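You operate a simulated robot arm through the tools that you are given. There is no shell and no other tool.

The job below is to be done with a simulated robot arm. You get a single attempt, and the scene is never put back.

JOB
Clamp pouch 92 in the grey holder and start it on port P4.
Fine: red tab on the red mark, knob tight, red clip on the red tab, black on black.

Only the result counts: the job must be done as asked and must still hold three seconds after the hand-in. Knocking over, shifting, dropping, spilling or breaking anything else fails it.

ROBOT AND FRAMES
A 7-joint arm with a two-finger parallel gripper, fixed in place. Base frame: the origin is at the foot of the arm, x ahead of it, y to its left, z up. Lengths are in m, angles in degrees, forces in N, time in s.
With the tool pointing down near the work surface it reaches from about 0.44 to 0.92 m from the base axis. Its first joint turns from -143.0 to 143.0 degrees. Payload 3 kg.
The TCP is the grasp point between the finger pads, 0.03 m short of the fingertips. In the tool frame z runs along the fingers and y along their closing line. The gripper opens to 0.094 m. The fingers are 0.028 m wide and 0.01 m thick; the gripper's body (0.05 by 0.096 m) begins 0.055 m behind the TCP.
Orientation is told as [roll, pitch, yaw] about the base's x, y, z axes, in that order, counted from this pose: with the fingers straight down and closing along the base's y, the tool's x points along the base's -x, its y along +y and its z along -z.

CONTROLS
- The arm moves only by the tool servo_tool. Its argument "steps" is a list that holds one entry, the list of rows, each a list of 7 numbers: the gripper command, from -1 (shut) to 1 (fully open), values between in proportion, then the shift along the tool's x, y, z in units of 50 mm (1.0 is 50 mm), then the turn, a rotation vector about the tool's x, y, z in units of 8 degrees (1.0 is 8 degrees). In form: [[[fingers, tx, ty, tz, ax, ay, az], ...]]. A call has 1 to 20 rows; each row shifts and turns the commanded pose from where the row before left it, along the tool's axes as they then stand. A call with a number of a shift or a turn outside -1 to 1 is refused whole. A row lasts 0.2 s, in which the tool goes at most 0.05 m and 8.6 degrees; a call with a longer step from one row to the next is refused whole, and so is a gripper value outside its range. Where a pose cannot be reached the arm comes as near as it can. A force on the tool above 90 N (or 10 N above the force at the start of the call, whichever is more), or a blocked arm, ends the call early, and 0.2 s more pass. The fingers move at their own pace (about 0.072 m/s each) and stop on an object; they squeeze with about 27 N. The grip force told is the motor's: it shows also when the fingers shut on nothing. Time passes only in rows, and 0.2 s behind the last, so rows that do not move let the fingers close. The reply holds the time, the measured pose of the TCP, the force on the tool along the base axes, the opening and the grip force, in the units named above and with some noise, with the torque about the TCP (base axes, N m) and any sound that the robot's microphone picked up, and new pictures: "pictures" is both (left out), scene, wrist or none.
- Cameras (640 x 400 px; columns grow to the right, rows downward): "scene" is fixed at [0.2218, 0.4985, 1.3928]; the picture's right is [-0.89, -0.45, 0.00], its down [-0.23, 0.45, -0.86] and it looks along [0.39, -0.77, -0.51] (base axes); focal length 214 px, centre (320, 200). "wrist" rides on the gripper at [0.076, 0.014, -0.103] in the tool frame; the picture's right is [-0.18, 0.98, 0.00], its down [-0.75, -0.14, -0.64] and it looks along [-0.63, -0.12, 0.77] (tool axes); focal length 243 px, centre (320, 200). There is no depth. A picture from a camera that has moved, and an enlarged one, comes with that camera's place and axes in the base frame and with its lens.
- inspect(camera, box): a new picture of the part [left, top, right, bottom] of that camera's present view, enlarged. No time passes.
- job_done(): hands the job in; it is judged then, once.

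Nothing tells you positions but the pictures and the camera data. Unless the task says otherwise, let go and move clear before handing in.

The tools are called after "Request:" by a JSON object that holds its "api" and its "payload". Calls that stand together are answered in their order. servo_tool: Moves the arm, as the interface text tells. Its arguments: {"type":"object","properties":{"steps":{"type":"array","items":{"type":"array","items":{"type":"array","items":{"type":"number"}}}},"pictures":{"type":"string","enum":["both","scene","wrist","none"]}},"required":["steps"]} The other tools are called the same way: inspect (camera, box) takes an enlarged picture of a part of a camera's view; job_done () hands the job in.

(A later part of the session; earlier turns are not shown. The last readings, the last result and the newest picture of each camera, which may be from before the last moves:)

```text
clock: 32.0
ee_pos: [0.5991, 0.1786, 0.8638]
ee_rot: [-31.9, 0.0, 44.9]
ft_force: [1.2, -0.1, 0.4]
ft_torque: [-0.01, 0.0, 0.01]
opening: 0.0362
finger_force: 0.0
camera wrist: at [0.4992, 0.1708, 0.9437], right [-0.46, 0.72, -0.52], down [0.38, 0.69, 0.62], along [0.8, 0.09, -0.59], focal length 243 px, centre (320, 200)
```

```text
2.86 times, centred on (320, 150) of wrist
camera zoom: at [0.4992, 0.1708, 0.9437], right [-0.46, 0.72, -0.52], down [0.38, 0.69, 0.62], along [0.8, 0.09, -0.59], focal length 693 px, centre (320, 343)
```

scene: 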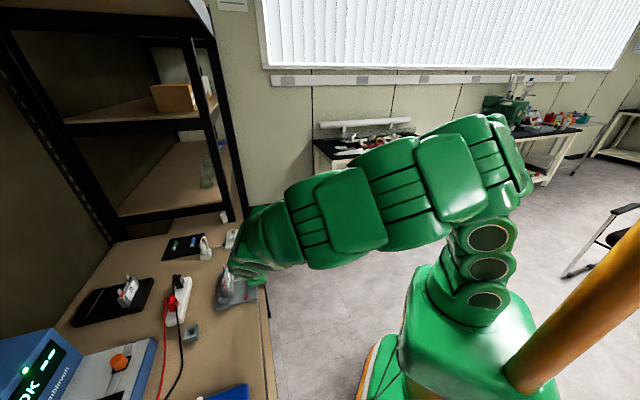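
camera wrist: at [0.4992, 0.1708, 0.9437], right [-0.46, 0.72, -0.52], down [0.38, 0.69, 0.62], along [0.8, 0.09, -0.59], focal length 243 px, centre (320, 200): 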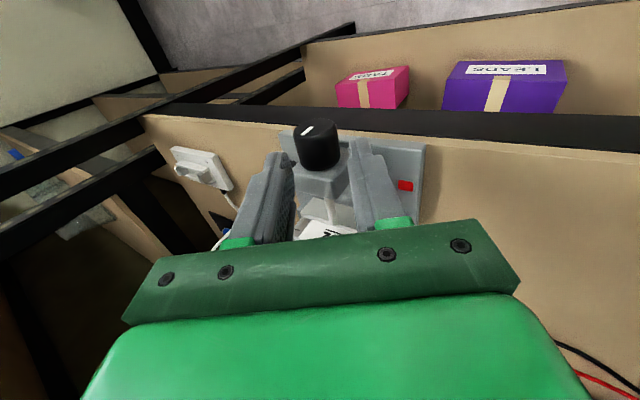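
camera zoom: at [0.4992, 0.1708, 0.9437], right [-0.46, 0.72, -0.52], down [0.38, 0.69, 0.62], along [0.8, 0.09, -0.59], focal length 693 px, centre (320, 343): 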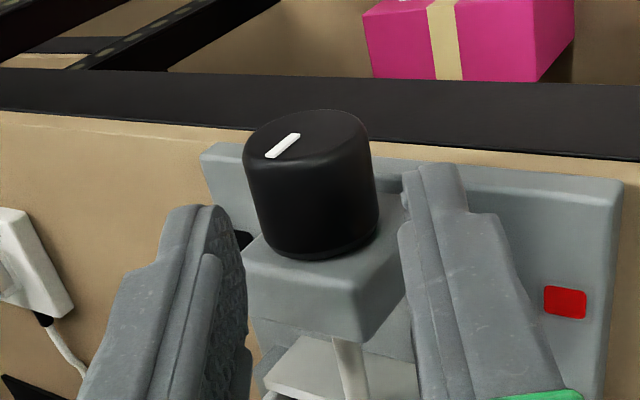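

The knob is between the fingers, about 2 mm off-centre. I'll correct that, advance 30 mm and close on it.

Request:
{"api": "servo_tool", "payload": {"steps": [[[-0.234, 0, -0.04, 0.2, 0, 0, 0], [-0.234, 0, 0, 0.2, 0, 0, 0], [-0.234, 0, 0, 0.2, 0, 0, 0], [-0.234, 0, 0, 0, 0, 0, 0]]], "pictures": "wrist"}}

Request:
{"api": "inspect", "payload": {"camera": "wrist", "box": [230, 80, 410, 220]}}

```text
clock: 33.0
ee_pos: [0.6103, 0.1638, 0.8384]
ee_rot: [-31.9, 0.0, 45.0]
ft_force: [-0.6, 0.3, -0.7]
ft_torque: [-0.01, -0.01, 0.0]
opening: 0.036
finger_force: 0.1
camera wrist: at [0.5112, 0.1577, 0.9189], right [-0.46, 0.72, -0.52], down [0.38, 0.69, 0.62], along [0.8, 0.09, -0.59], focal length 243 px, centre (320, 200)
```

wrist: 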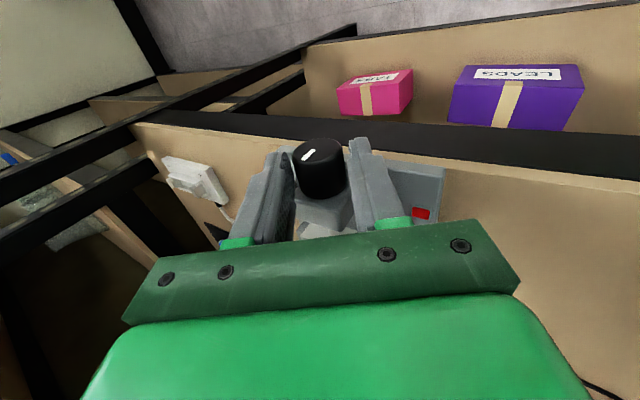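

```text
2.86 times, centred on (320, 150) of wrist
camera zoom: at [0.5112, 0.1577, 0.9189], right [-0.46, 0.72, -0.52], down [0.38, 0.69, 0.62], along [0.8, 0.09, -0.59], focal length 693 px, centre (320, 343)
```

zoom: 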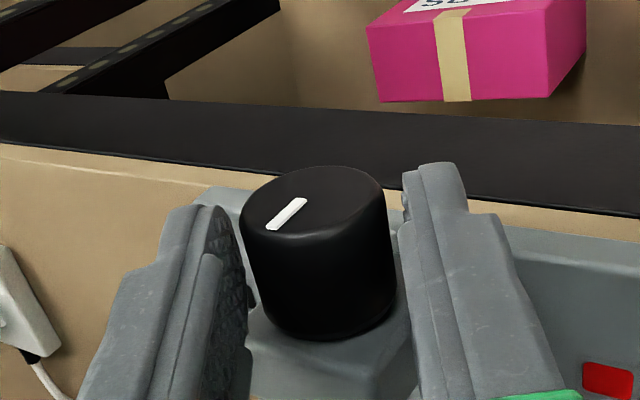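

Request:
{"api": "servo_tool", "payload": {"steps": [[[-1, 0, 0, 0, 0, 0, 0], [-1, 0, 0, 0, 0, 0, 0], [-1, 0, 0, 0, 0, 0, 0]]], "pictures": "wrist"}}

Request:
{"api": "inspect", "payload": {"camera": "wrist", "box": [230, 80, 410, 220]}}

```text
clock: 33.8
ee_pos: [0.6114, 0.1634, 0.8399]
ee_rot: [-31.9, 0.1, 44.9]
ft_force: [13.4, -12.2, 8.0]
ft_torque: [-0.17, -0.46, 0.23]
opening: 0.0301
finger_force: 45.0
camera wrist: at [0.5114, 0.1573, 0.9191], right [-0.46, 0.72, -0.52], down [0.38, 0.69, 0.62], along [0.8, 0.09, -0.59], focal length 243 px, centre (320, 200)
```

wrist: 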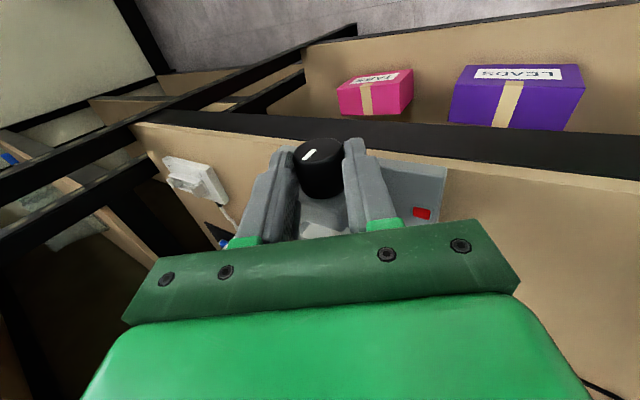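

```text
2.86 times, centred on (320, 150) of wrist
camera zoom: at [0.5114, 0.1573, 0.9191], right [-0.46, 0.72, -0.52], down [0.38, 0.69, 0.62], along [0.8, 0.09, -0.59], focal length 693 px, centre (320, 343)
```

zoom: 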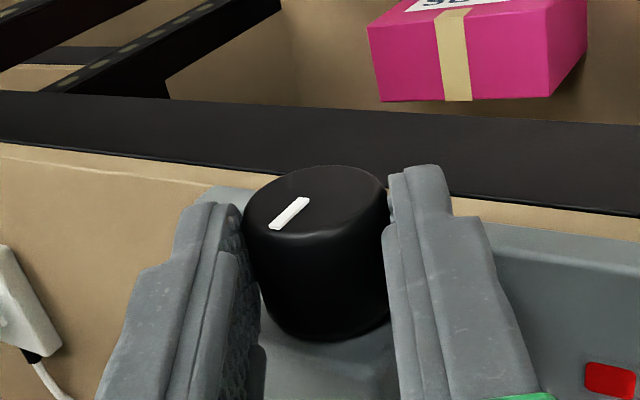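

Gripped on the 30 mm knob, but 18 N sideways says I'm about a millimetre off its axis. I'll relieve that before turning.

Request:
{"api": "servo_tool", "payload": {"steps": [[[-1, 0, -0.025, 0, 0, 0, 0], [-1, 0, 0, 0, 0, 0, 0]]], "pictures": "none"}}

```text
clock: 34.4
ee_pos: [0.6121, 0.1638, 0.8393]
ee_rot: [-31.9, 0.1, 44.8]
ft_force: [-15.2, 4.1, 2.3]
ft_torque: [-0.07, 0.47, -0.18]
opening: 0.0306
finger_force: 45.3
```

Request:
{"api": "servo_tool", "payload": {"steps": [[[-1, 0, 0.011, 0, 0, 0, 0], [-1, 0, -0.0696, 0.005, -1, 0, 0], [-1, 0, -0.0696, 0.005, -1, 0, 0], [-1, 0, 0, 0, 0, 0, 0]]], "pictures": "wrist"}}

Request:
{"api": "inspect", "payload": {"camera": "wrist", "box": [230, 80, 410, 220]}}

```text
clock: 35.4
ee_pos: [0.616, 0.1587, 0.8423]
ee_rot: [-15.9, 0.1, 45.0]
ft_force: [-18.1, 4.1, -8.3]
ft_torque: [0.77, -0.2, 0.31]
opening: 0.0304
finger_force: 45.2
camera wrist: at [0.5336, 0.1354, 0.9373], right [-0.54, 0.8, -0.27], down [0.51, 0.56, 0.66], along [0.67, 0.22, -0.71], focal length 243 px, centre (320, 200)
```

wrist: 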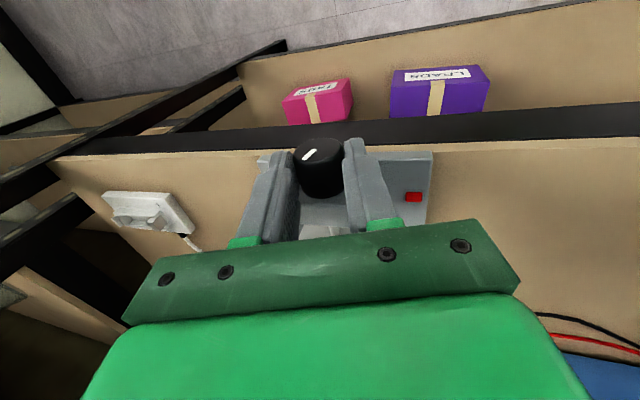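

```text
2.86 times, centred on (320, 150) of wrist
camera zoom: at [0.5336, 0.1354, 0.9373], right [-0.54, 0.8, -0.27], down [0.51, 0.56, 0.66], along [0.67, 0.22, -0.71], focal length 693 px, centre (320, 343)
```

zoom: 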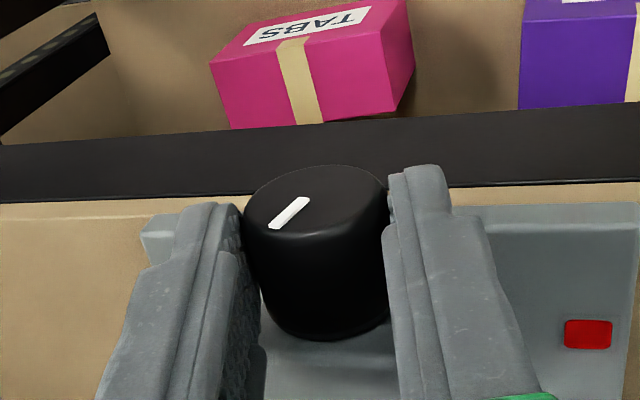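

The knob turns with the hand. Continuing the clockwise stroke in steps, watching the forces.

Request:
{"api": "servo_tool", "payload": {"steps": [[[-1, 0, -0.0576, 0.009, -1, 0, 0], [-1, 0, -0.0696, 0.007, -1, 0, 0], [-1, 0, -0.0696, 0.005, -1, 0, 0], [-1, 0, 0, 0, 0, 0, 0]]], "pictures": "wrist"}}

Request:
{"api": "inspect", "payload": {"camera": "wrist", "box": [230, 80, 410, 220]}}

Request:
{"api": "inspect", "payload": {"camera": "scene", "box": [210, 250, 280, 310]}}

```text
clock: 36.4
ee_pos: [0.6237, 0.1522, 0.8429]
ee_rot: [8.2, 0.0, 44.9]
ft_force: [-4.1, -9.2, 2.2]
ft_torque: [0.39, -0.53, 0.0]
opening: 0.0301
finger_force: 45.0
camera wrist: at [0.5705, 0.098, 0.9467], right [-0.56, 0.82, 0.14], down [0.7, 0.37, 0.62], along [0.45, 0.44, -0.78], focal length 243 px, centre (320, 200)
```

wrist: 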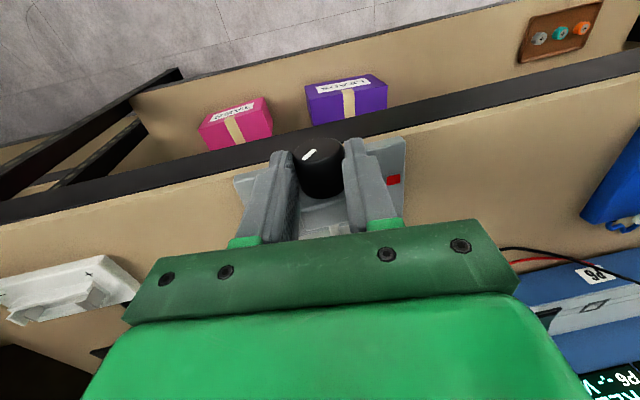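

```text
2.86 times, centred on (320, 150) of wrist
camera zoom: at [0.5705, 0.098, 0.9467], right [-0.56, 0.82, 0.14], down [0.7, 0.37, 0.62], along [0.45, 0.44, -0.78], focal length 693 px, centre (320, 343)
```

zoom: 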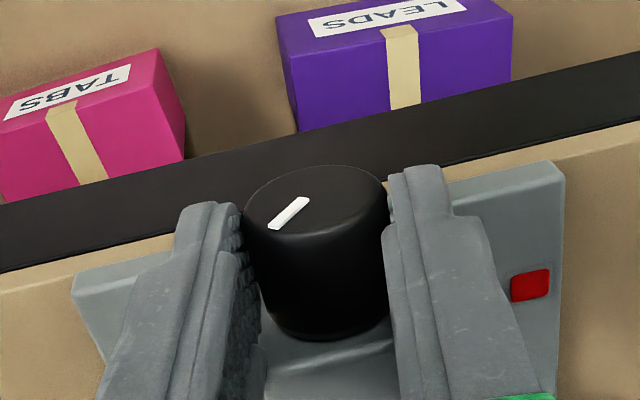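

```text
6.67 times, centred on (245, 280) of scene
camera zoom: at [0.2218, 0.4985, 1.3928], right [-0.89, -0.45, 0.0], down [-0.23, 0.45, -0.86], along [0.39, -0.77, -0.51], focal length 1430 px, centre (820, -333)
```

zoom: 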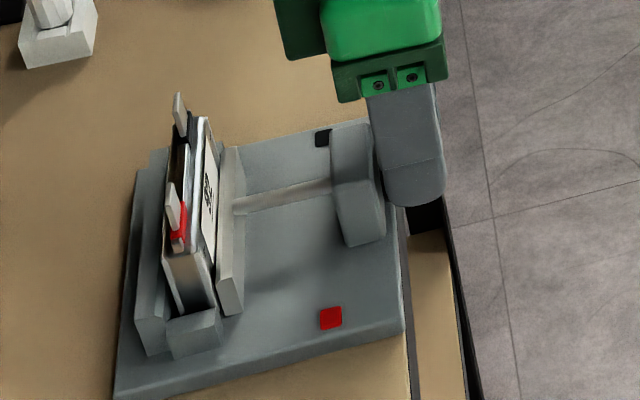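

Request:
{"api": "inspect", "payload": {"camera": "scene", "box": [215, 272, 255, 312]}}

```text
10.00 times, centred on (235, 292) of scene
camera zoom: at [0.2218, 0.4985, 1.3928], right [-0.89, -0.45, 0.0], down [-0.23, 0.45, -0.86], along [0.39, -0.77, -0.51], focal length 2145 px, centre (1170, -720)
```

zoom: 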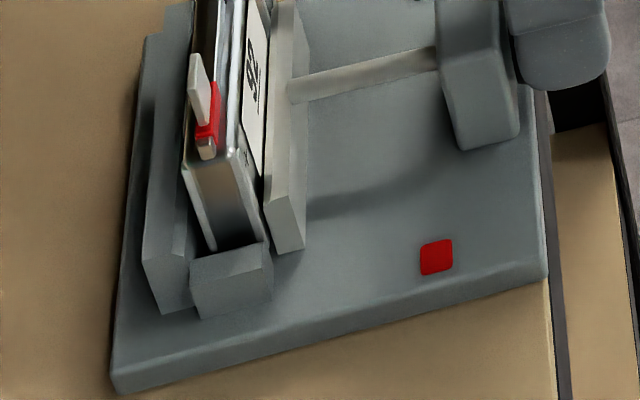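

The sliding jaw moved about 1 mm toward the pouch over 40°, so clockwise tightens. I'll finish this stroke.

Request:
{"api": "servo_tool", "payload": {"steps": [[[-1, 0, -0.0696, 0.005, -1, 0, 0], [-1, 0, -0.0696, 0.005, -1, 0, 0], [-1, 0, -0.0696, 0.005, -1, 0, 0], [-1, 0, -0.0696, 0.005, -1, 0, 0], [-1, 0, 0, 0, 0, 0, 0]]], "pictures": "none"}}

Request:
{"api": "inspect", "payload": {"camera": "scene", "box": [215, 272, 255, 312]}}

Request:
{"api": "inspect", "payload": {"camera": "wrist", "box": [230, 80, 410, 220]}}

```text
clock: 37.6
ee_pos: [0.6318, 0.1415, 0.8375]
ee_rot: [40.1, 0.2, 44.9]
ft_force: [19.7, -15.3, -26.2]
ft_torque: [0.23, -1.49, -0.48]
opening: 0.03
finger_force: 44.4
```

```text
10.00 times, centred on (235, 292) of scene
camera zoom: at [0.2218, 0.4985, 1.3928], right [-0.89, -0.45, 0.0], down [-0.23, 0.45, -0.86], along [0.39, -0.77, -0.51], focal length 2145 px, centre (1170, -720)
```

zoom: 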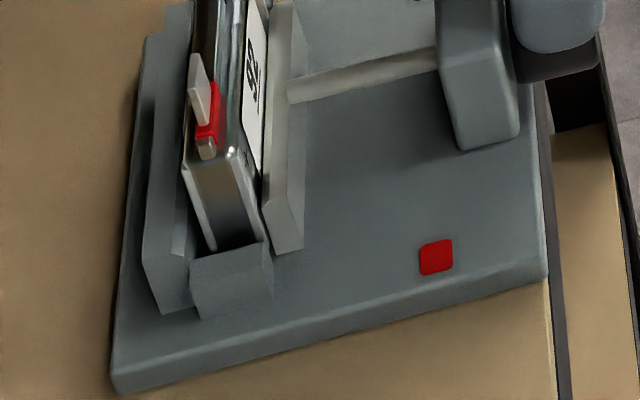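

```text
2.86 times, centred on (320, 150) of wrist
camera zoom: at [0.6182, 0.0502, 0.9251], right [-0.4, 0.66, 0.63], down [0.9, 0.16, 0.4], along [0.16, 0.73, -0.66], focal length 693 px, centre (320, 343)
```

zoom: 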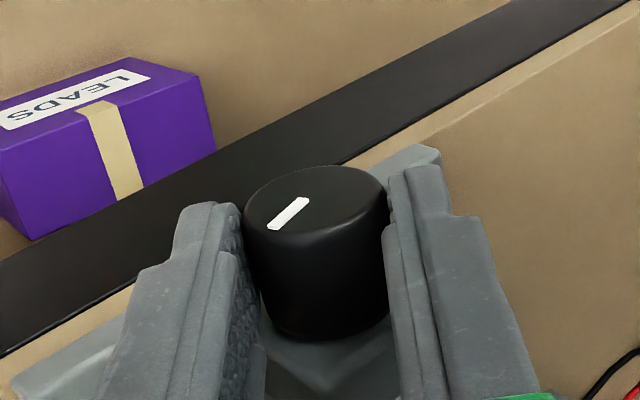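

72° done. Now I release just enough, back off along the tool, swing back and take a new grip, correcting the axis by about 1.5 mm.

Request:
{"api": "servo_tool", "payload": {"steps": [[[-0.255, 0, 0, 0, 0, 0, 0], [-0.255, 0, 0, -0.2, 0, 0, 0], [-0.255, 0, 0, -0.6, 0, 0, 0], [-0.255, 0, -0.03, -0.8, 0, 0, 0], [-0.234, 0, 0.2957, 0.0207, 1, 0, 0], [-0.234, 0, 0.2957, 0.0207, 1, 0, 0], [-0.234, 0, 0.2957, 0.0207, 1, 0, 0], [-0.234, 0, 0.2957, 0.0207, 1, 0, 0], [-0.234, 0, 0.2957, 0.0207, 1, 0, 0], [-0.234, 0, 0.2957, 0.0207, 1, 0, 0], [-0.234, 0, 0.2957, 0.0207, 1, 0, 0], [-0.234, 0, 0.2957, 0.0207, 1, 0, 0], [-0.234, 0, 0.2957, 0.0207, 1, 0, 0], [-0.234, 0, 0, 0.6, 0, 0, 0], [-0.234, 0, 0, 0, 0, 0, 0]]], "pictures": "wrist"}}

Request:
{"api": "inspect", "payload": {"camera": "wrist", "box": [230, 80, 410, 220]}}

```text
clock: 40.8
ee_pos: [0.5925, 0.1829, 0.8816]
ee_rot: [-32.0, 0.0, 44.8]
ft_force: [-0.1, -0.3, -0.7]
ft_torque: [-0.01, -0.05, -0.05]
opening: 0.0361
finger_force: 0.1
camera wrist: at [0.4929, 0.1772, 0.96], right [-0.46, 0.72, -0.52], down [0.38, 0.69, 0.62], along [0.8, 0.09, -0.59], focal length 243 px, centre (320, 200)
```

wrist: 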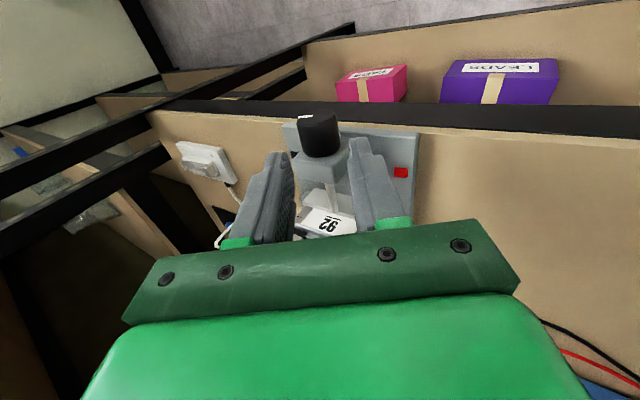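

```text
2.86 times, centred on (320, 150) of wrist
camera zoom: at [0.4929, 0.1772, 0.96], right [-0.46, 0.72, -0.52], down [0.38, 0.69, 0.62], along [0.8, 0.09, -0.59], focal length 693 px, centre (320, 343)
```

zoom: 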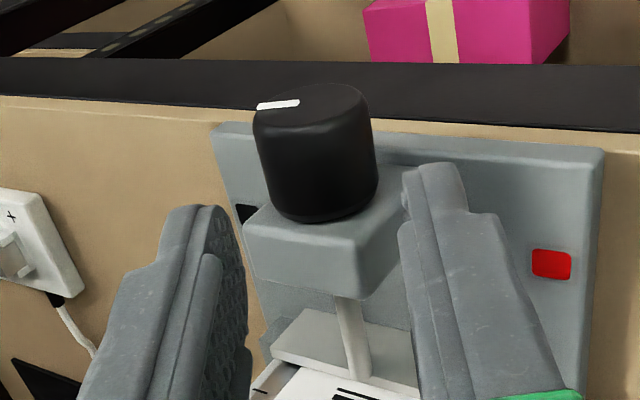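

Request:
{"api": "servo_tool", "payload": {"steps": [[[-0.234, 0, 0, 0.4, 0, 0, 0], [-0.234, 0, 0, 0.3, 0, 0, 0], [-0.234, 0, 0, 0.3, 0, 0, 0], [-0.234, 0, 0, 0, 0, 0, 0], [-1, 0, 0, 0, 0, 0, 0], [-1, 0, 0, 0, 0, 0, 0]]], "pictures": "none"}}

```text
clock: 42.2
ee_pos: [0.6116, 0.1637, 0.84]
ee_rot: [-32.0, -0.1, 44.8]
ft_force: [37.9, -27.2, 25.2]
ft_torque: [-1.38, -0.5, -0.15]
opening: 0.0301
finger_force: 44.9
```

Request:
{"api": "servo_tool", "payload": {"steps": [[[-1, 0, -0.02, 0, 0, 0, 0], [-1, 0, -0.018, 0, 0, 0, 0], [-1, 0, 0, 0, 0, 0, 0]]], "pictures": "none"}}

```text
clock: 43.0
ee_pos: [0.6117, 0.1642, 0.8394]
ee_rot: [-32.0, 0.1, 44.8]
ft_force: [-11.8, -0.3, 22.2]
ft_torque: [-0.17, 0.03, -0.16]
opening: 0.03
finger_force: 44.7
```

Request:
{"api": "servo_tool", "payload": {"steps": [[[-1, 0, -0.0724, 0.003, -1, 0, 0], [-1, 0, -0.0724, 0.003, -1, 0, 0], [-1, 0, -0.0724, 0.005, -1, 0, 0], [-1, 0, -0.0724, 0.005, -1, 0, 0], [-1, 0, -0.0724, 0.005, -1, 0, 0], [-1, 0, 0, 0, 0, 0, 0]]], "pictures": "none"}}

Request:
{"api": "inspect", "payload": {"camera": "scene", "box": [215, 272, 255, 312]}}

Request:
{"api": "inspect", "payload": {"camera": "wrist", "box": [230, 80, 410, 220]}}

```text
clock: 44.4
ee_pos: [0.6247, 0.1524, 0.8427]
ee_rot: [8.1, 0.0, 44.9]
ft_force: [-19.8, 27.2, -19.9]
ft_torque: [1.36, -0.28, 0.07]
opening: 0.0302
finger_force: 44.9
```

```text
10.00 times, centred on (235, 292) of scene
camera zoom: at [0.2218, 0.4985, 1.3928], right [-0.89, -0.45, 0.0], down [-0.23, 0.45, -0.86], along [0.39, -0.77, -0.51], focal length 2145 px, centre (1170, -720)
```

zoom: 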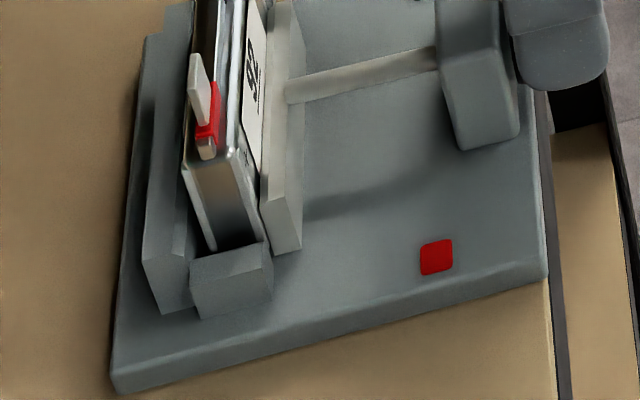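

```text
2.86 times, centred on (320, 150) of wrist
camera zoom: at [0.5711, 0.0981, 0.9467], right [-0.56, 0.82, 0.14], down [0.7, 0.37, 0.61], along [0.45, 0.44, -0.78], focal length 693 px, centre (320, 343)
```

zoom: 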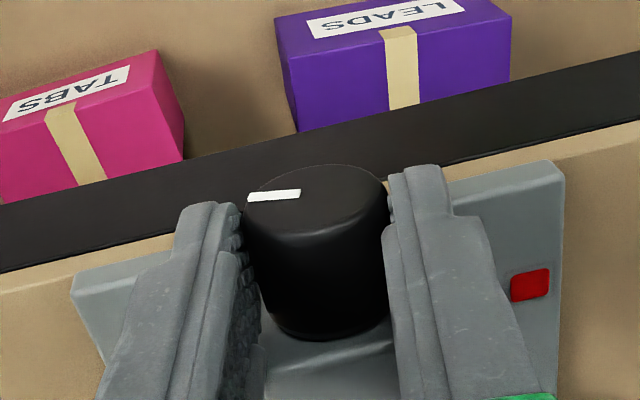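

The jaw keeps closing in, about 2.5 mm so far over 112°. I'll continue, trimming the centring.

Request:
{"api": "servo_tool", "payload": {"steps": [[[-1, 0, -0.044, 0.012, -1, 0, 0], [-1, 0, -0.0696, 0.008, -1, 0, 0], [-1, 0, -0.0696, 0.005, -1, 0, 0], [-1, 0, -0.0696, 0.005, -1, 0, 0], [-1, 0, 0, 0, 0, 0, 0]]], "pictures": "none"}}

Request:
{"api": "inspect", "payload": {"camera": "scene", "box": [215, 272, 255, 312]}}

Request:
{"api": "inspect", "payload": {"camera": "wrist", "box": [230, 80, 410, 220]}}

```text
clock: 45.6
ee_pos: [0.632, 0.1418, 0.8376]
ee_rot: [40.0, 0.0, 44.9]
ft_force: [9.1, -0.7, -10.2]
ft_torque: [0.08, -0.54, 0.21]
opening: 0.0301
finger_force: 45.2
```

```text
10.00 times, centred on (235, 292) of scene
camera zoom: at [0.2218, 0.4985, 1.3928], right [-0.89, -0.45, 0.0], down [-0.23, 0.45, -0.86], along [0.39, -0.77, -0.51], focal length 2145 px, centre (1170, -720)
```

zoom: 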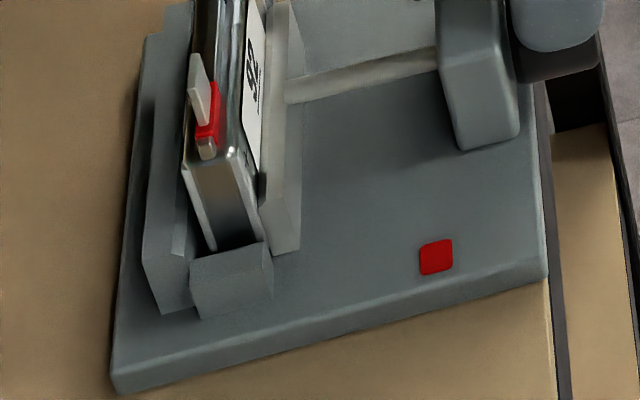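

```text
2.86 times, centred on (320, 150) of wrist
camera zoom: at [0.6181, 0.05, 0.9254], right [-0.4, 0.66, 0.63], down [0.9, 0.16, 0.4], along [0.16, 0.73, -0.66], focal length 693 px, centre (320, 343)
```

zoom: 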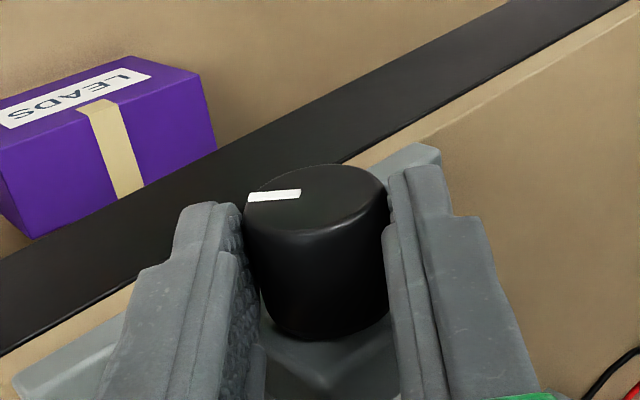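

144° so far and the jaw is still closing. Regripping for an 80° stroke.

Request:
{"api": "servo_tool", "payload": {"steps": [[[-0.255, 0, 0, 0, 0, 0, 0], [-0.255, 0, 0, -0.2, 0, 0, 0], [-0.255, 0, 0, -0.6, 0, 0, 0], [-0.255, 0, -0.01, -0.8, 0, 0, 0], [-0.255, 0, 0.2898, 0.0203, 1, 0, 0], [-0.255, 0, 0.2898, 0.0203, 1, 0, 0], [-0.255, 0, 0.2898, 0.0203, 1, 0, 0], [-0.255, 0, 0.2898, 0.0203, 1, 0, 0], [-0.255, 0, 0.2898, 0.0203, 1, 0, 0], [-0.255, 0, 0.2898, 0.0203, 1, 0, 0], [-0.255, 0, 0.2898, 0.0203, 1, 0, 0], [-0.255, 0, 0.2898, 0.0203, 1, 0, 0], [-0.255, 0, 0.2898, 0.0203, 1, 0, 0], [-0.255, 0, 0.2898, 0.0203, 1, 0, 0], [-0.255, 0, 0, 0.6, 0, 0, 0], [-0.255, 0, 0, 0, 0, 0, 0]]], "pictures": "wrist"}}

Request:
{"api": "inspect", "payload": {"camera": "wrist", "box": [230, 80, 410, 220]}}

Request:
{"api": "inspect", "payload": {"camera": "scene", "box": [215, 262, 255, 302]}}

```text
clock: 49.0
ee_pos: [0.5866, 0.1858, 0.8778]
ee_rot: [-40.0, 0.1, 44.9]
ft_force: [1.1, 0.1, -0.2]
ft_torque: [0.02, 0.0, 0.03]
opening: 0.0346
finger_force: 0.0
camera wrist: at [0.4794, 0.1868, 0.9465], right [-0.4, 0.66, -0.63], down [0.32, 0.75, 0.58], along [0.86, 0.03, -0.51], focal length 243 px, centre (320, 200)
```

wrist: 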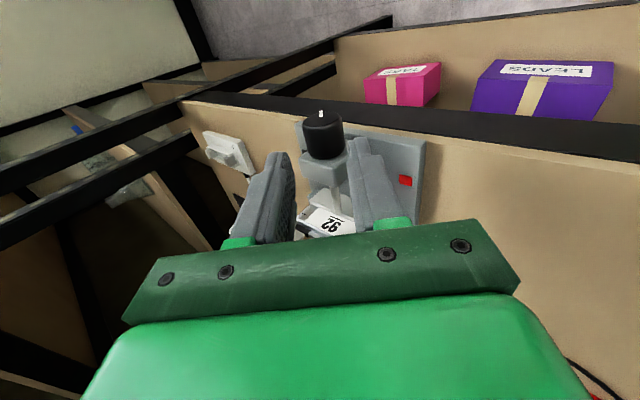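

```text
2.86 times, centred on (320, 150) of wrist
camera zoom: at [0.4794, 0.1868, 0.9465], right [-0.4, 0.66, -0.63], down [0.32, 0.75, 0.58], along [0.86, 0.03, -0.51], focal length 693 px, centre (320, 343)
```

zoom: 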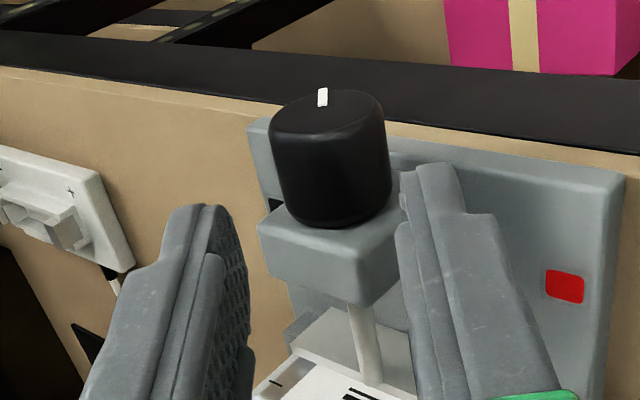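

```text
10.00 times, centred on (235, 282) of scene
camera zoom: at [0.2218, 0.4985, 1.3928], right [-0.89, -0.45, 0.0], down [-0.23, 0.45, -0.86], along [0.39, -0.77, -0.51], focal length 2145 px, centre (1170, -620)
```

zoom: 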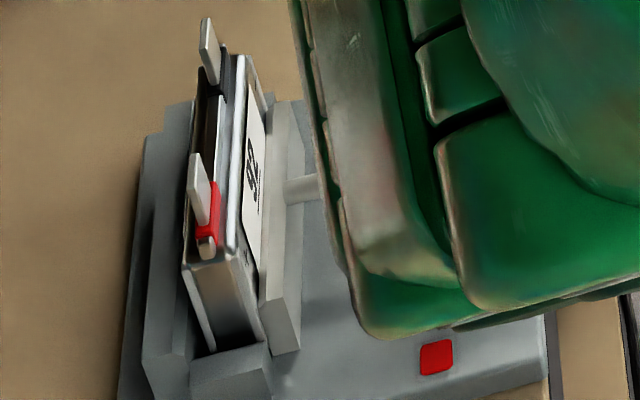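

The knob sits about 2.5 mm toward one finger in this view, so I'll trim the centring, advance and grip.

Request:
{"api": "servo_tool", "payload": {"steps": [[[-0.255, 0, 0.05, 0.3, 0, 0, 0], [-0.255, 0, 0, 0.4, 0, 0, 0], [-0.255, 0, 0, 0.3, 0, 0, 0], [-0.255, 0, 0, 0, 0, 0, 0]]], "pictures": "none"}}

Request:
{"api": "inspect", "payload": {"camera": "wrist", "box": [230, 80, 410, 220]}}

```text
clock: 50.0
ee_pos: [0.6089, 0.1678, 0.8361]
ee_rot: [-40.0, 0.1, 44.9]
ft_force: [-1.3, 0.2, 0.6]
ft_torque: [0.0, -0.05, -0.02]
opening: 0.035
finger_force: 0.2
```

```text
2.86 times, centred on (320, 150) of wrist
camera zoom: at [0.5013, 0.1673, 0.9066], right [-0.4, 0.66, -0.63], down [0.32, 0.75, 0.58], along [0.86, 0.03, -0.51], focal length 693 px, centre (320, 343)
```

zoom: 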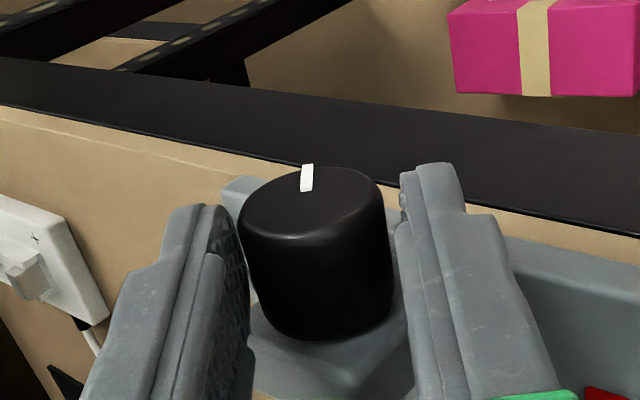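

Request:
{"api": "servo_tool", "payload": {"steps": [[[-0.255, 0, -0.018, 0, 0, 0, 0], [-1, 0, 0, 0, 0, 0, 0], [-1, 0, 0, 0, 0, 0, 0], [-1, 0, 0, 0, 0, 0, 0]]], "pictures": "none"}}

```text
clock: 51.0
ee_pos: [0.6099, 0.1655, 0.8374]
ee_rot: [-39.8, 0.0, 45.0]
ft_force: [-2.6, -0.7, -1.2]
ft_torque: [-0.29, 0.36, 0.41]
opening: 0.031
finger_force: 45.1
```

Centred with nearly zero side force. Turning the next 40°.

Request:
{"api": "servo_tool", "payload": {"steps": [[[-1, 0, -0.0675, 0.0047, -1, 0, 0], [-1, 0, -0.0675, 0.0047, -1, 0, 0], [-1, 0, -0.0675, 0.0047, -1, 0, 0], [-1, 0, -0.0675, 0.0047, -1, 0, 0], [-1, 0, -0.0675, 0.0047, -1, 0, 0], [-1, 0, 0, 0, 0, 0, 0]]], "pictures": "none"}}

Request:
{"api": "inspect", "payload": {"camera": "wrist", "box": [230, 80, 410, 220]}}

Request:
{"api": "inspect", "payload": {"camera": "scene", "box": [215, 262, 255, 302]}}

```text
clock: 52.4
ee_pos: [0.621, 0.1546, 0.8436]
ee_rot: [0.0, 0.1, 44.9]
ft_force: [8.7, -14.2, 2.5]
ft_torque: [0.4, -0.98, 0.32]
opening: 0.0306
finger_force: 45.1
```

```text
2.86 times, centred on (320, 150) of wrist
camera zoom: at [0.558, 0.1107, 0.9455], right [-0.56, 0.83, 0.0], down [0.63, 0.43, 0.64], along [0.53, 0.36, -0.77], focal length 693 px, centre (320, 343)
```

zoom: 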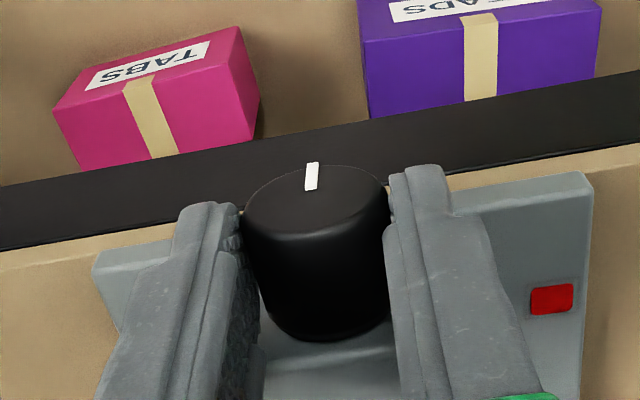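

```text
10.00 times, centred on (235, 282) of scene
camera zoom: at [0.2218, 0.4985, 1.3928], right [-0.89, -0.45, 0.0], down [-0.23, 0.45, -0.86], along [0.39, -0.77, -0.51], focal length 2145 px, centre (1170, -620)
```

zoom: 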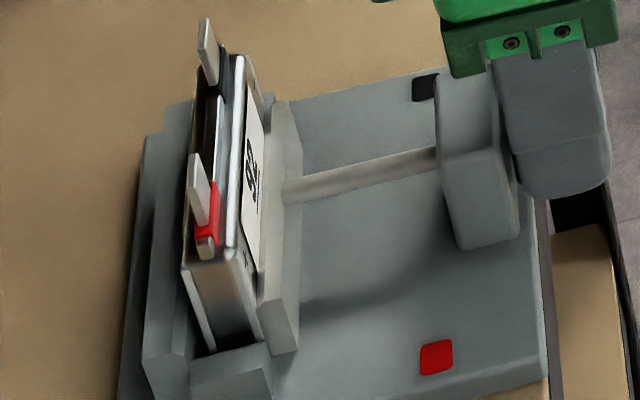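

Request:
{"api": "servo_tool", "payload": {"steps": [[[-1, 0, -0.08, 0.0047, -1, 0, 0], [-1, 0, -0.0675, 0.0047, -1, 0, 0], [-1, 0, -0.0675, 0.0047, -1, 0, 0], [-1, 0, -0.0675, 0.0047, -1, 0, 0], [-1, 0, -0.0675, 0.0047, -1, 0, 0], [-1, 0, 0, 0, 0, 0, 0]]], "pictures": "none"}}

Request:
{"api": "inspect", "payload": {"camera": "wrist", "box": [230, 80, 410, 220]}}

Request:
{"api": "inspect", "payload": {"camera": "scene", "box": [215, 262, 255, 302]}}

```text
clock: 53.8
ee_pos: [0.632, 0.1408, 0.839]
ee_rot: [40.2, 0.1, 44.9]
ft_force: [18.6, -2.9, -11.3]
ft_torque: [0.4, -1.08, -0.13]
opening: 0.0307
finger_force: 45.5
```

```text
2.86 times, centred on (320, 150) of wrist
camera zoom: at [0.6181, 0.05, 0.925], right [-0.4, 0.66, 0.63], down [0.9, 0.16, 0.4], along [0.16, 0.73, -0.66], focal length 693 px, centre (320, 343)
```

zoom: 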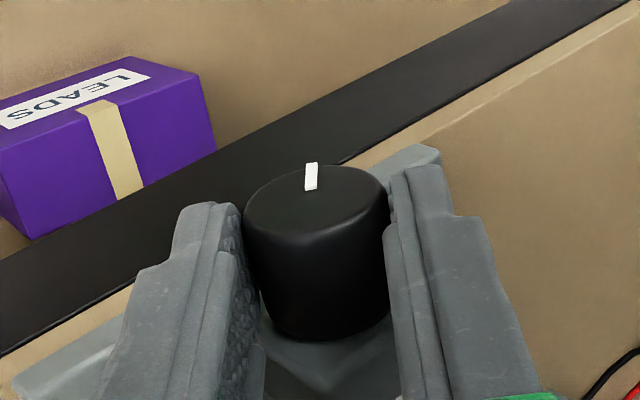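

```text
10.00 times, centred on (235, 282) of scene
camera zoom: at [0.2218, 0.4985, 1.3928], right [-0.89, -0.45, 0.0], down [-0.23, 0.45, -0.86], along [0.39, -0.77, -0.51], focal length 2145 px, centre (1170, -620)
```

zoom: 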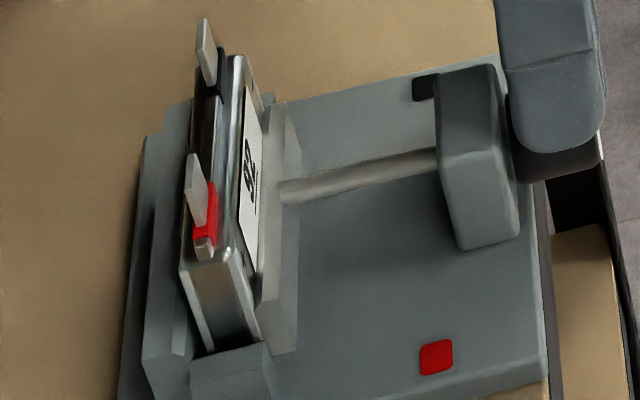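

224° in total: the sliding jaw is now touching and squaring up the pouch. Another regrip to finish the tightening.

Request:
{"api": "servo_tool", "payload": {"steps": [[[-0.255, 0, 0, 0, 0, 0, 0], [-0.255, 0, 0, -0.2, 0, 0, 0], [-0.255, 0, 0, -0.6, 0, 0, 0], [-0.255, 0, -0.014, -0.8, 0, 0, 0], [-0.255, 0, 0.2943, 0.0206, 1, 0, 0], [-0.255, 0, 0.2943, 0.0206, 1, 0, 0], [-0.255, 0, 0.2943, 0.0206, 1, 0, 0], [-0.255, 0, 0.2943, 0.0206, 1, 0, 0], [-0.255, 0, 0.2943, 0.0206, 1, 0, 0], [-0.255, 0, 0.2943, 0.0206, 1, 0, 0], [-0.255, 0, 0.2943, 0.0206, 1, 0, 0], [-0.255, 0, 0.2943, 0.0206, 1, 0, 0], [-0.255, 0, 0.2943, 0.0206, 1, 0, 0], [-0.255, 0, 0.2943, 0.0206, 1, 0, 0], [-0.255, 0, 0, 0.7, 0, 0, 0], [-0.255, 0, 0, 0.3, 0, 0, 0], [-0.255, 0, 0, 0, 0, 0, 0]]], "pictures": "none"}}

Request:
{"api": "inspect", "payload": {"camera": "wrist", "box": [230, 80, 410, 220]}}

```text
clock: 57.4
ee_pos: [0.5973, 0.1791, 0.8593]
ee_rot: [-39.9, -0.1, 45.0]
ft_force: [-0.6, -0.2, 0.3]
ft_torque: [-0.02, 0.0, -0.02]
opening: 0.035
finger_force: 0.1
```

```text
2.86 times, centred on (320, 150) of wrist
camera zoom: at [0.4896, 0.1799, 0.9293], right [-0.4, 0.66, -0.63], down [0.32, 0.75, 0.58], along [0.86, 0.03, -0.51], focal length 693 px, centre (320, 343)
```

zoom: 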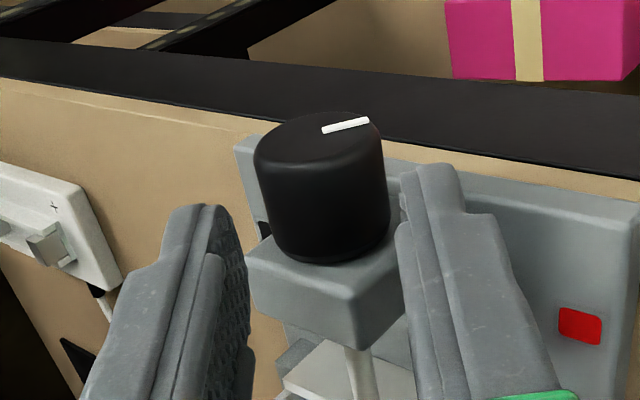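

Request:
{"api": "servo_tool", "payload": {"steps": [[[-0.255, 0, 0, 0.3, 0, 0, 0], [-0.255, 0, 0, 0.3, 0, 0, 0], [-0.255, 0, 0, 0, 0, 0, 0], [-1, 0, 0, 0, 0, 0, 0], [-1, 0, 0, 0, 0, 0, 0], [-1, 0, 0, 0, 0, 0, 0]]], "pictures": "none"}}

```text
clock: 58.8
ee_pos: [0.6102, 0.1639, 0.8363]
ee_rot: [-39.9, 0.1, 44.8]
ft_force: [4.1, -9.7, -4.6]
ft_torque: [-0.1, -0.03, -0.01]
opening: 0.0301
finger_force: 45.2
```

Request:
{"api": "servo_tool", "payload": {"steps": [[[-1, 0, -0.0696, 0.0047, -1, 0, 0], [-1, 0, -0.0696, 0.0047, -1, 0, 0], [-1, 0, -0.0696, 0.0047, -1, 0, 0], [-1, 0, -0.0696, 0.0047, -1, 0, 0], [-1, 0, -0.0696, 0.0047, -1, 0, 0], [-1, 0, 0, 0, 0, 0, 0]]], "pictures": "none"}}

Request:
{"api": "inspect", "payload": {"camera": "wrist", "box": [230, 80, 410, 220]}}

Request:
{"api": "inspect", "payload": {"camera": "scene", "box": [215, 262, 255, 302]}}

```text
clock: 60.2
ee_pos: [0.6206, 0.1534, 0.8433]
ee_rot: [0.2, 0.1, 44.9]
ft_force: [-11.1, -19.2, -10.0]
ft_torque: [-0.03, -0.18, 0.25]
opening: 0.0303
finger_force: 45.0
```

```text
2.86 times, centred on (320, 150) of wrist
camera zoom: at [0.5578, 0.1103, 0.9456], right [-0.56, 0.83, 0.0], down [0.64, 0.43, 0.64], along [0.53, 0.36, -0.77], focal length 693 px, centre (320, 343)
```

zoom: 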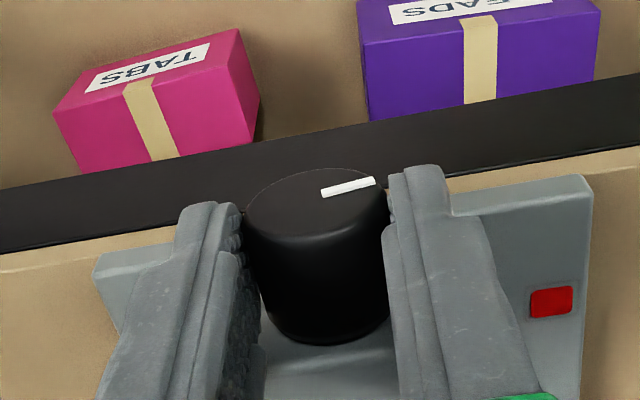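

```text
10.00 times, centred on (235, 282) of scene
camera zoom: at [0.2218, 0.4985, 1.3928], right [-0.89, -0.45, 0.0], down [-0.23, 0.45, -0.86], along [0.39, -0.77, -0.51], focal length 2145 px, centre (1170, -620)
```

zoom: 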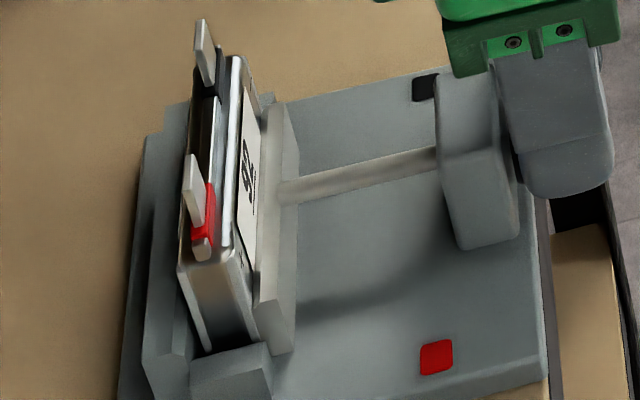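

Request:
{"api": "servo_tool", "payload": {"steps": [[[-1, 0, -0.0696, 0.0047, -1, 0, 0], [-1, 0, -0.0696, 0.0047, -1, 0, 0], [-1, 0, -0.0696, 0.0047, -1, 0, 0], [-1, 0, 0, 0, 0, 0, 0]]], "pictures": "none"}}

Request:
{"api": "inspect", "payload": {"camera": "wrist", "box": [230, 80, 410, 220]}}

Request:
{"api": "inspect", "payload": {"camera": "scene", "box": [215, 262, 255, 302]}}

```text
clock: 61.2
ee_pos: [0.6291, 0.147, 0.8409]
ee_rot: [24.2, 0.0, 44.9]
ft_force: [-11.2, -8.4, -16.1]
ft_torque: [-0.25, 0.03, 0.43]
opening: 0.0304
finger_force: 45.4
```

```text
2.86 times, centred on (320, 150) of wrist
camera zoom: at [0.5954, 0.0728, 0.9406], right [-0.5, 0.77, 0.4], down [0.81, 0.25, 0.53], along [0.3, 0.59, -0.75], focal length 693 px, centre (320, 343)
```

zoom: 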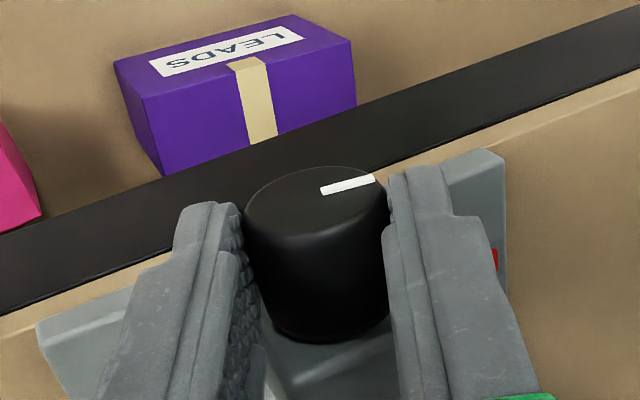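

```text
10.00 times, centred on (235, 282) of scene
camera zoom: at [0.2218, 0.4985, 1.3928], right [-0.89, -0.45, 0.0], down [-0.23, 0.45, -0.86], along [0.39, -0.77, -0.51], focal length 2145 px, centre (1170, -620)
```

zoom: 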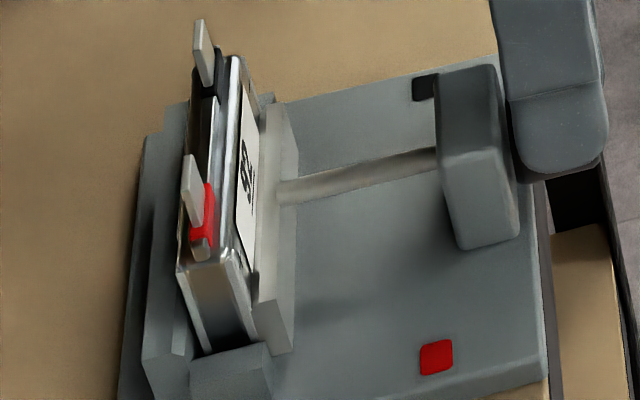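

Request:
{"api": "servo_tool", "payload": {"steps": [[[-1, 0, -0.0696, 0.0047, -1, 0, 0], [-1, 0, -0.0696, 0.0047, -1, 0, 0], [-1, 0, 0, 0, 0, 0, 0]]], "pictures": "none"}}

Request:
{"api": "inspect", "payload": {"camera": "scene", "box": [215, 262, 255, 302]}}

```text
clock: 62.0
ee_pos: [0.6318, 0.1436, 0.8378]
ee_rot: [40.0, 0.0, 45.0]
ft_force: [-8.0, -16.3, -5.8]
ft_torque: [-0.66, 0.32, 0.8]
opening: 0.0302
finger_force: 45.2
```

```text
10.00 times, centred on (235, 282) of scene
camera zoom: at [0.2218, 0.4985, 1.3928], right [-0.89, -0.45, 0.0], down [-0.23, 0.45, -0.86], along [0.39, -0.77, -0.51], focal length 2145 px, centre (1170, -620)
```

zoom: 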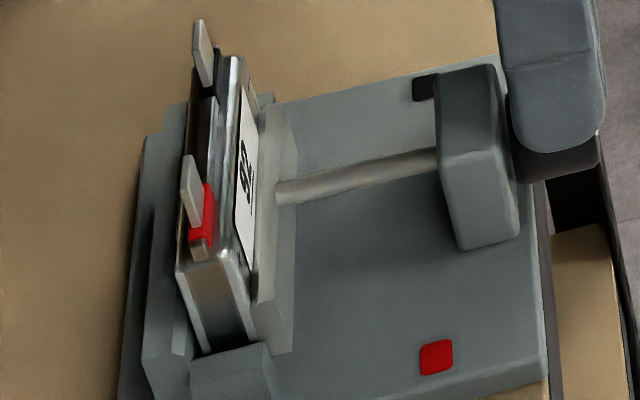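

304° turned and no resistance yet. Next regrip.

Request:
{"api": "servo_tool", "payload": {"steps": [[[-0.255, 0, 0, 0, 0, 0, 0], [-0.255, 0, 0, -0.2, 0, 0, 0], [-0.255, 0, 0, -0.6, 0, 0, 0], [-0.255, 0, -0.008, -0.8, 0, 0, 0], [-0.255, 0, 0.2943, 0.0206, 1, 0, 0], [-0.255, 0, 0.2943, 0.0206, 1, 0, 0], [-0.255, 0, 0.2943, 0.0206, 1, 0, 0], [-0.255, 0, 0.2943, 0.0206, 1, 0, 0], [-0.255, 0, 0.2943, 0.0206, 1, 0, 0], [-0.255, 0, 0.2943, 0.0206, 1, 0, 0], [-0.255, 0, 0.2943, 0.0206, 1, 0, 0], [-0.255, 0, 0.2943, 0.0206, 1, 0, 0], [-0.255, 0, 0.2943, 0.0206, 1, 0, 0], [-0.255, 0, 0.2943, 0.0206, 1, 0, 0], [-0.255, 0, 0, 0.7, 0, 0, 0], [-0.255, 0, 0, 0.3, 0, 0, 0], [-0.255, 0, 0, 0, 0, 0, 0]]], "pictures": "none"}}

Request:
{"api": "inspect", "payload": {"camera": "wrist", "box": [230, 80, 410, 220]}}

```text
clock: 65.6
ee_pos: [0.596, 0.1785, 0.8618]
ee_rot: [-39.8, 0.0, 44.8]
ft_force: [-0.6, -0.4, -0.8]
ft_torque: [-0.01, -0.02, -0.02]
opening: 0.035
finger_force: 0.1
```

```text
2.86 times, centred on (320, 150) of wrist
camera zoom: at [0.4881, 0.18, 0.9305], right [-0.4, 0.66, -0.63], down [0.32, 0.75, 0.58], along [0.86, 0.03, -0.51], focal length 693 px, centre (320, 343)
```

zoom: 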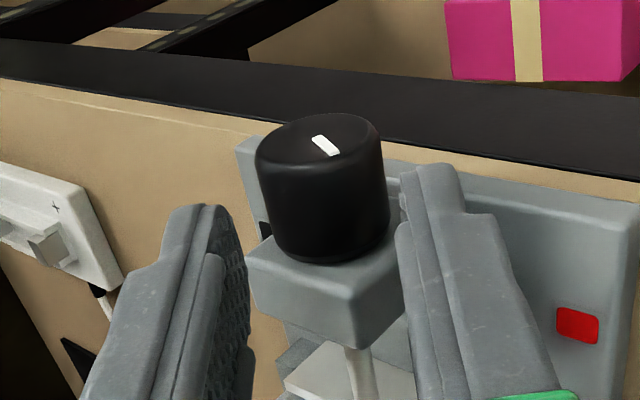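

Request:
{"api": "servo_tool", "payload": {"steps": [[[-0.255, 0, 0.01, 0.3, 0, 0, 0], [-0.255, 0, 0, 0.3, 0, 0, 0], [-0.255, 0, 0, 0, 0, 0, 0], [-1, 0, 0, 0, 0, 0, 0], [-1, 0, 0, 0, 0, 0, 0], [-1, 0, 0, 0, 0, 0, 0]]], "pictures": "none"}}

```text
clock: 67.0
ee_pos: [0.6091, 0.1659, 0.8372]
ee_rot: [-39.9, 0.1, 44.9]
ft_force: [24.1, -17.9, 11.2]
ft_torque: [-0.76, -0.29, 0.3]
opening: 0.0304
finger_force: 44.7
```

Request:
{"api": "servo_tool", "payload": {"steps": [[[-1, 0, -0.024, 0, 0, 0, 0], [-1, 0, -0.0696, 0.0047, -1, 0, 0], [-1, 0, -0.0696, 0.0047, -1, 0, 0], [-1, 0, -0.0696, 0.0047, -1, 0, 0], [-1, 0, 0, 0, 0, 0, 0]]], "pictures": "none"}}

Request:
{"api": "inspect", "payload": {"camera": "wrist", "box": [230, 80, 410, 220]}}

Request:
{"api": "inspect", "payload": {"camera": "scene", "box": [215, 262, 255, 302]}}

```text
clock: 68.2
ee_pos: [0.6167, 0.1594, 0.8422]
ee_rot: [-15.9, 0.1, 44.8]
ft_force: [1.9, -13.2, -16.6]
ft_torque: [-0.84, 0.65, 0.03]
opening: 0.0306
finger_force: 45.1
```

```text
2.86 times, centred on (320, 150) of wrist
camera zoom: at [0.5338, 0.1356, 0.9377], right [-0.54, 0.8, -0.27], down [0.51, 0.56, 0.65], along [0.67, 0.22, -0.71], focal length 693 px, centre (320, 343)
```

zoom: 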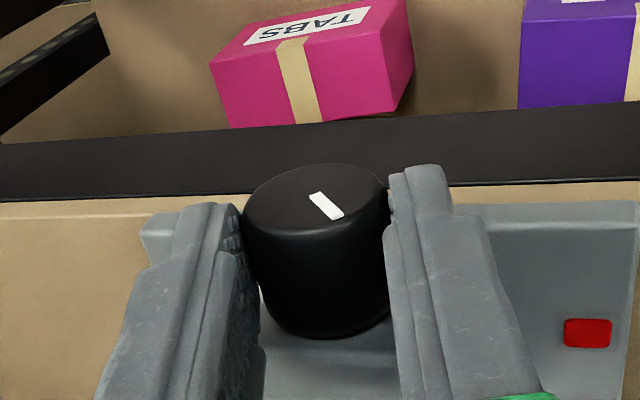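

```text
10.00 times, centred on (235, 282) of scene
camera zoom: at [0.2218, 0.4985, 1.3928], right [-0.89, -0.45, 0.0], down [-0.23, 0.45, -0.86], along [0.39, -0.77, -0.51], focal length 2145 px, centre (1170, -620)
```

zoom: 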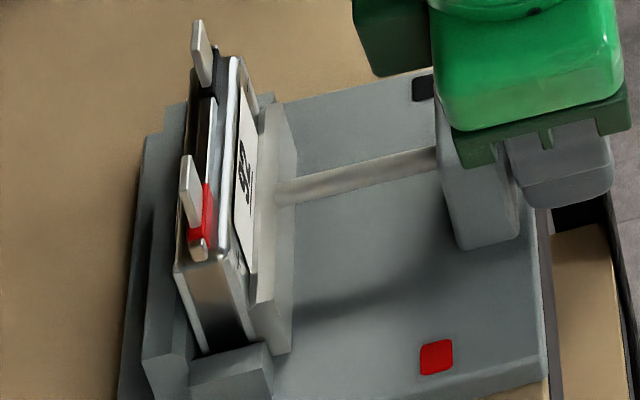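

Request:
{"api": "servo_tool", "payload": {"steps": [[[-1, 0, -0.0696, 0.0047, -1, 0, 0], [-1, 0, -0.0696, 0.0047, -1, 0, 0], [-1, 0, -0.0696, 0.0047, -1, 0, 0], [-1, 0, -0.0696, 0.0047, -1, 0, 0], [-1, 0, -0.0696, 0.0047, -1, 0, 0], [-1, 0, -0.0696, 0.0047, -1, 0, 0], [-1, 0, -0.0696, 0.0047, -1, 0, 0], [-1, 0, 0, 0, 0, 0, 0]]], "pictures": "none"}}

Request:
{"api": "inspect", "payload": {"camera": "wrist", "box": [230, 80, 410, 220]}}

Request:
{"api": "inspect", "payload": {"camera": "scene", "box": [215, 262, 255, 302]}}

```text
clock: 70.0
ee_pos: [0.6329, 0.1417, 0.8381]
ee_rot: [40.1, -0.1, 44.8]
ft_force: [24.1, -13.9, -4.9]
ft_torque: [-0.17, -1.49, 0.0]
opening: 0.0307
finger_force: 45.1
```

```text
2.86 times, centred on (320, 150) of wrist
camera zoom: at [0.6187, 0.0499, 0.926], right [-0.4, 0.66, 0.63], down [0.9, 0.16, 0.4], along [0.16, 0.73, -0.66], focal length 693 px, centre (320, 343)
```

zoom: 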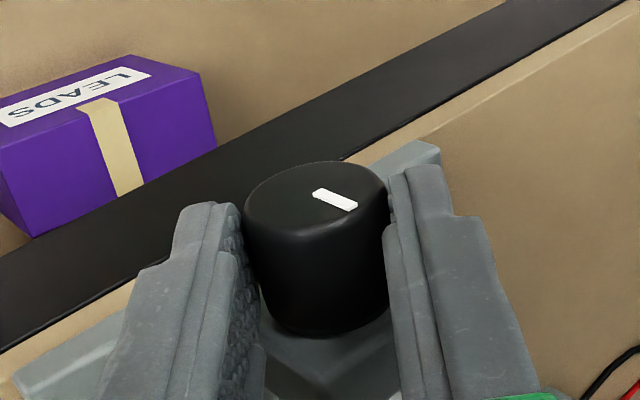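

```text
10.00 times, centred on (235, 282) of scene
camera zoom: at [0.2218, 0.4985, 1.3928], right [-0.89, -0.45, 0.0], down [-0.23, 0.45, -0.86], along [0.39, -0.77, -0.51], focal length 2145 px, centre (1170, -620)
```

zoom: 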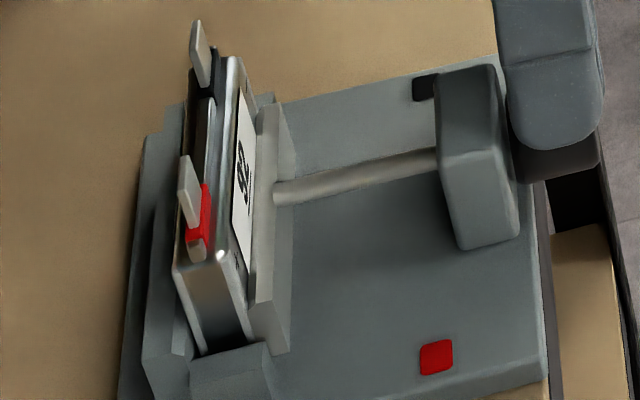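

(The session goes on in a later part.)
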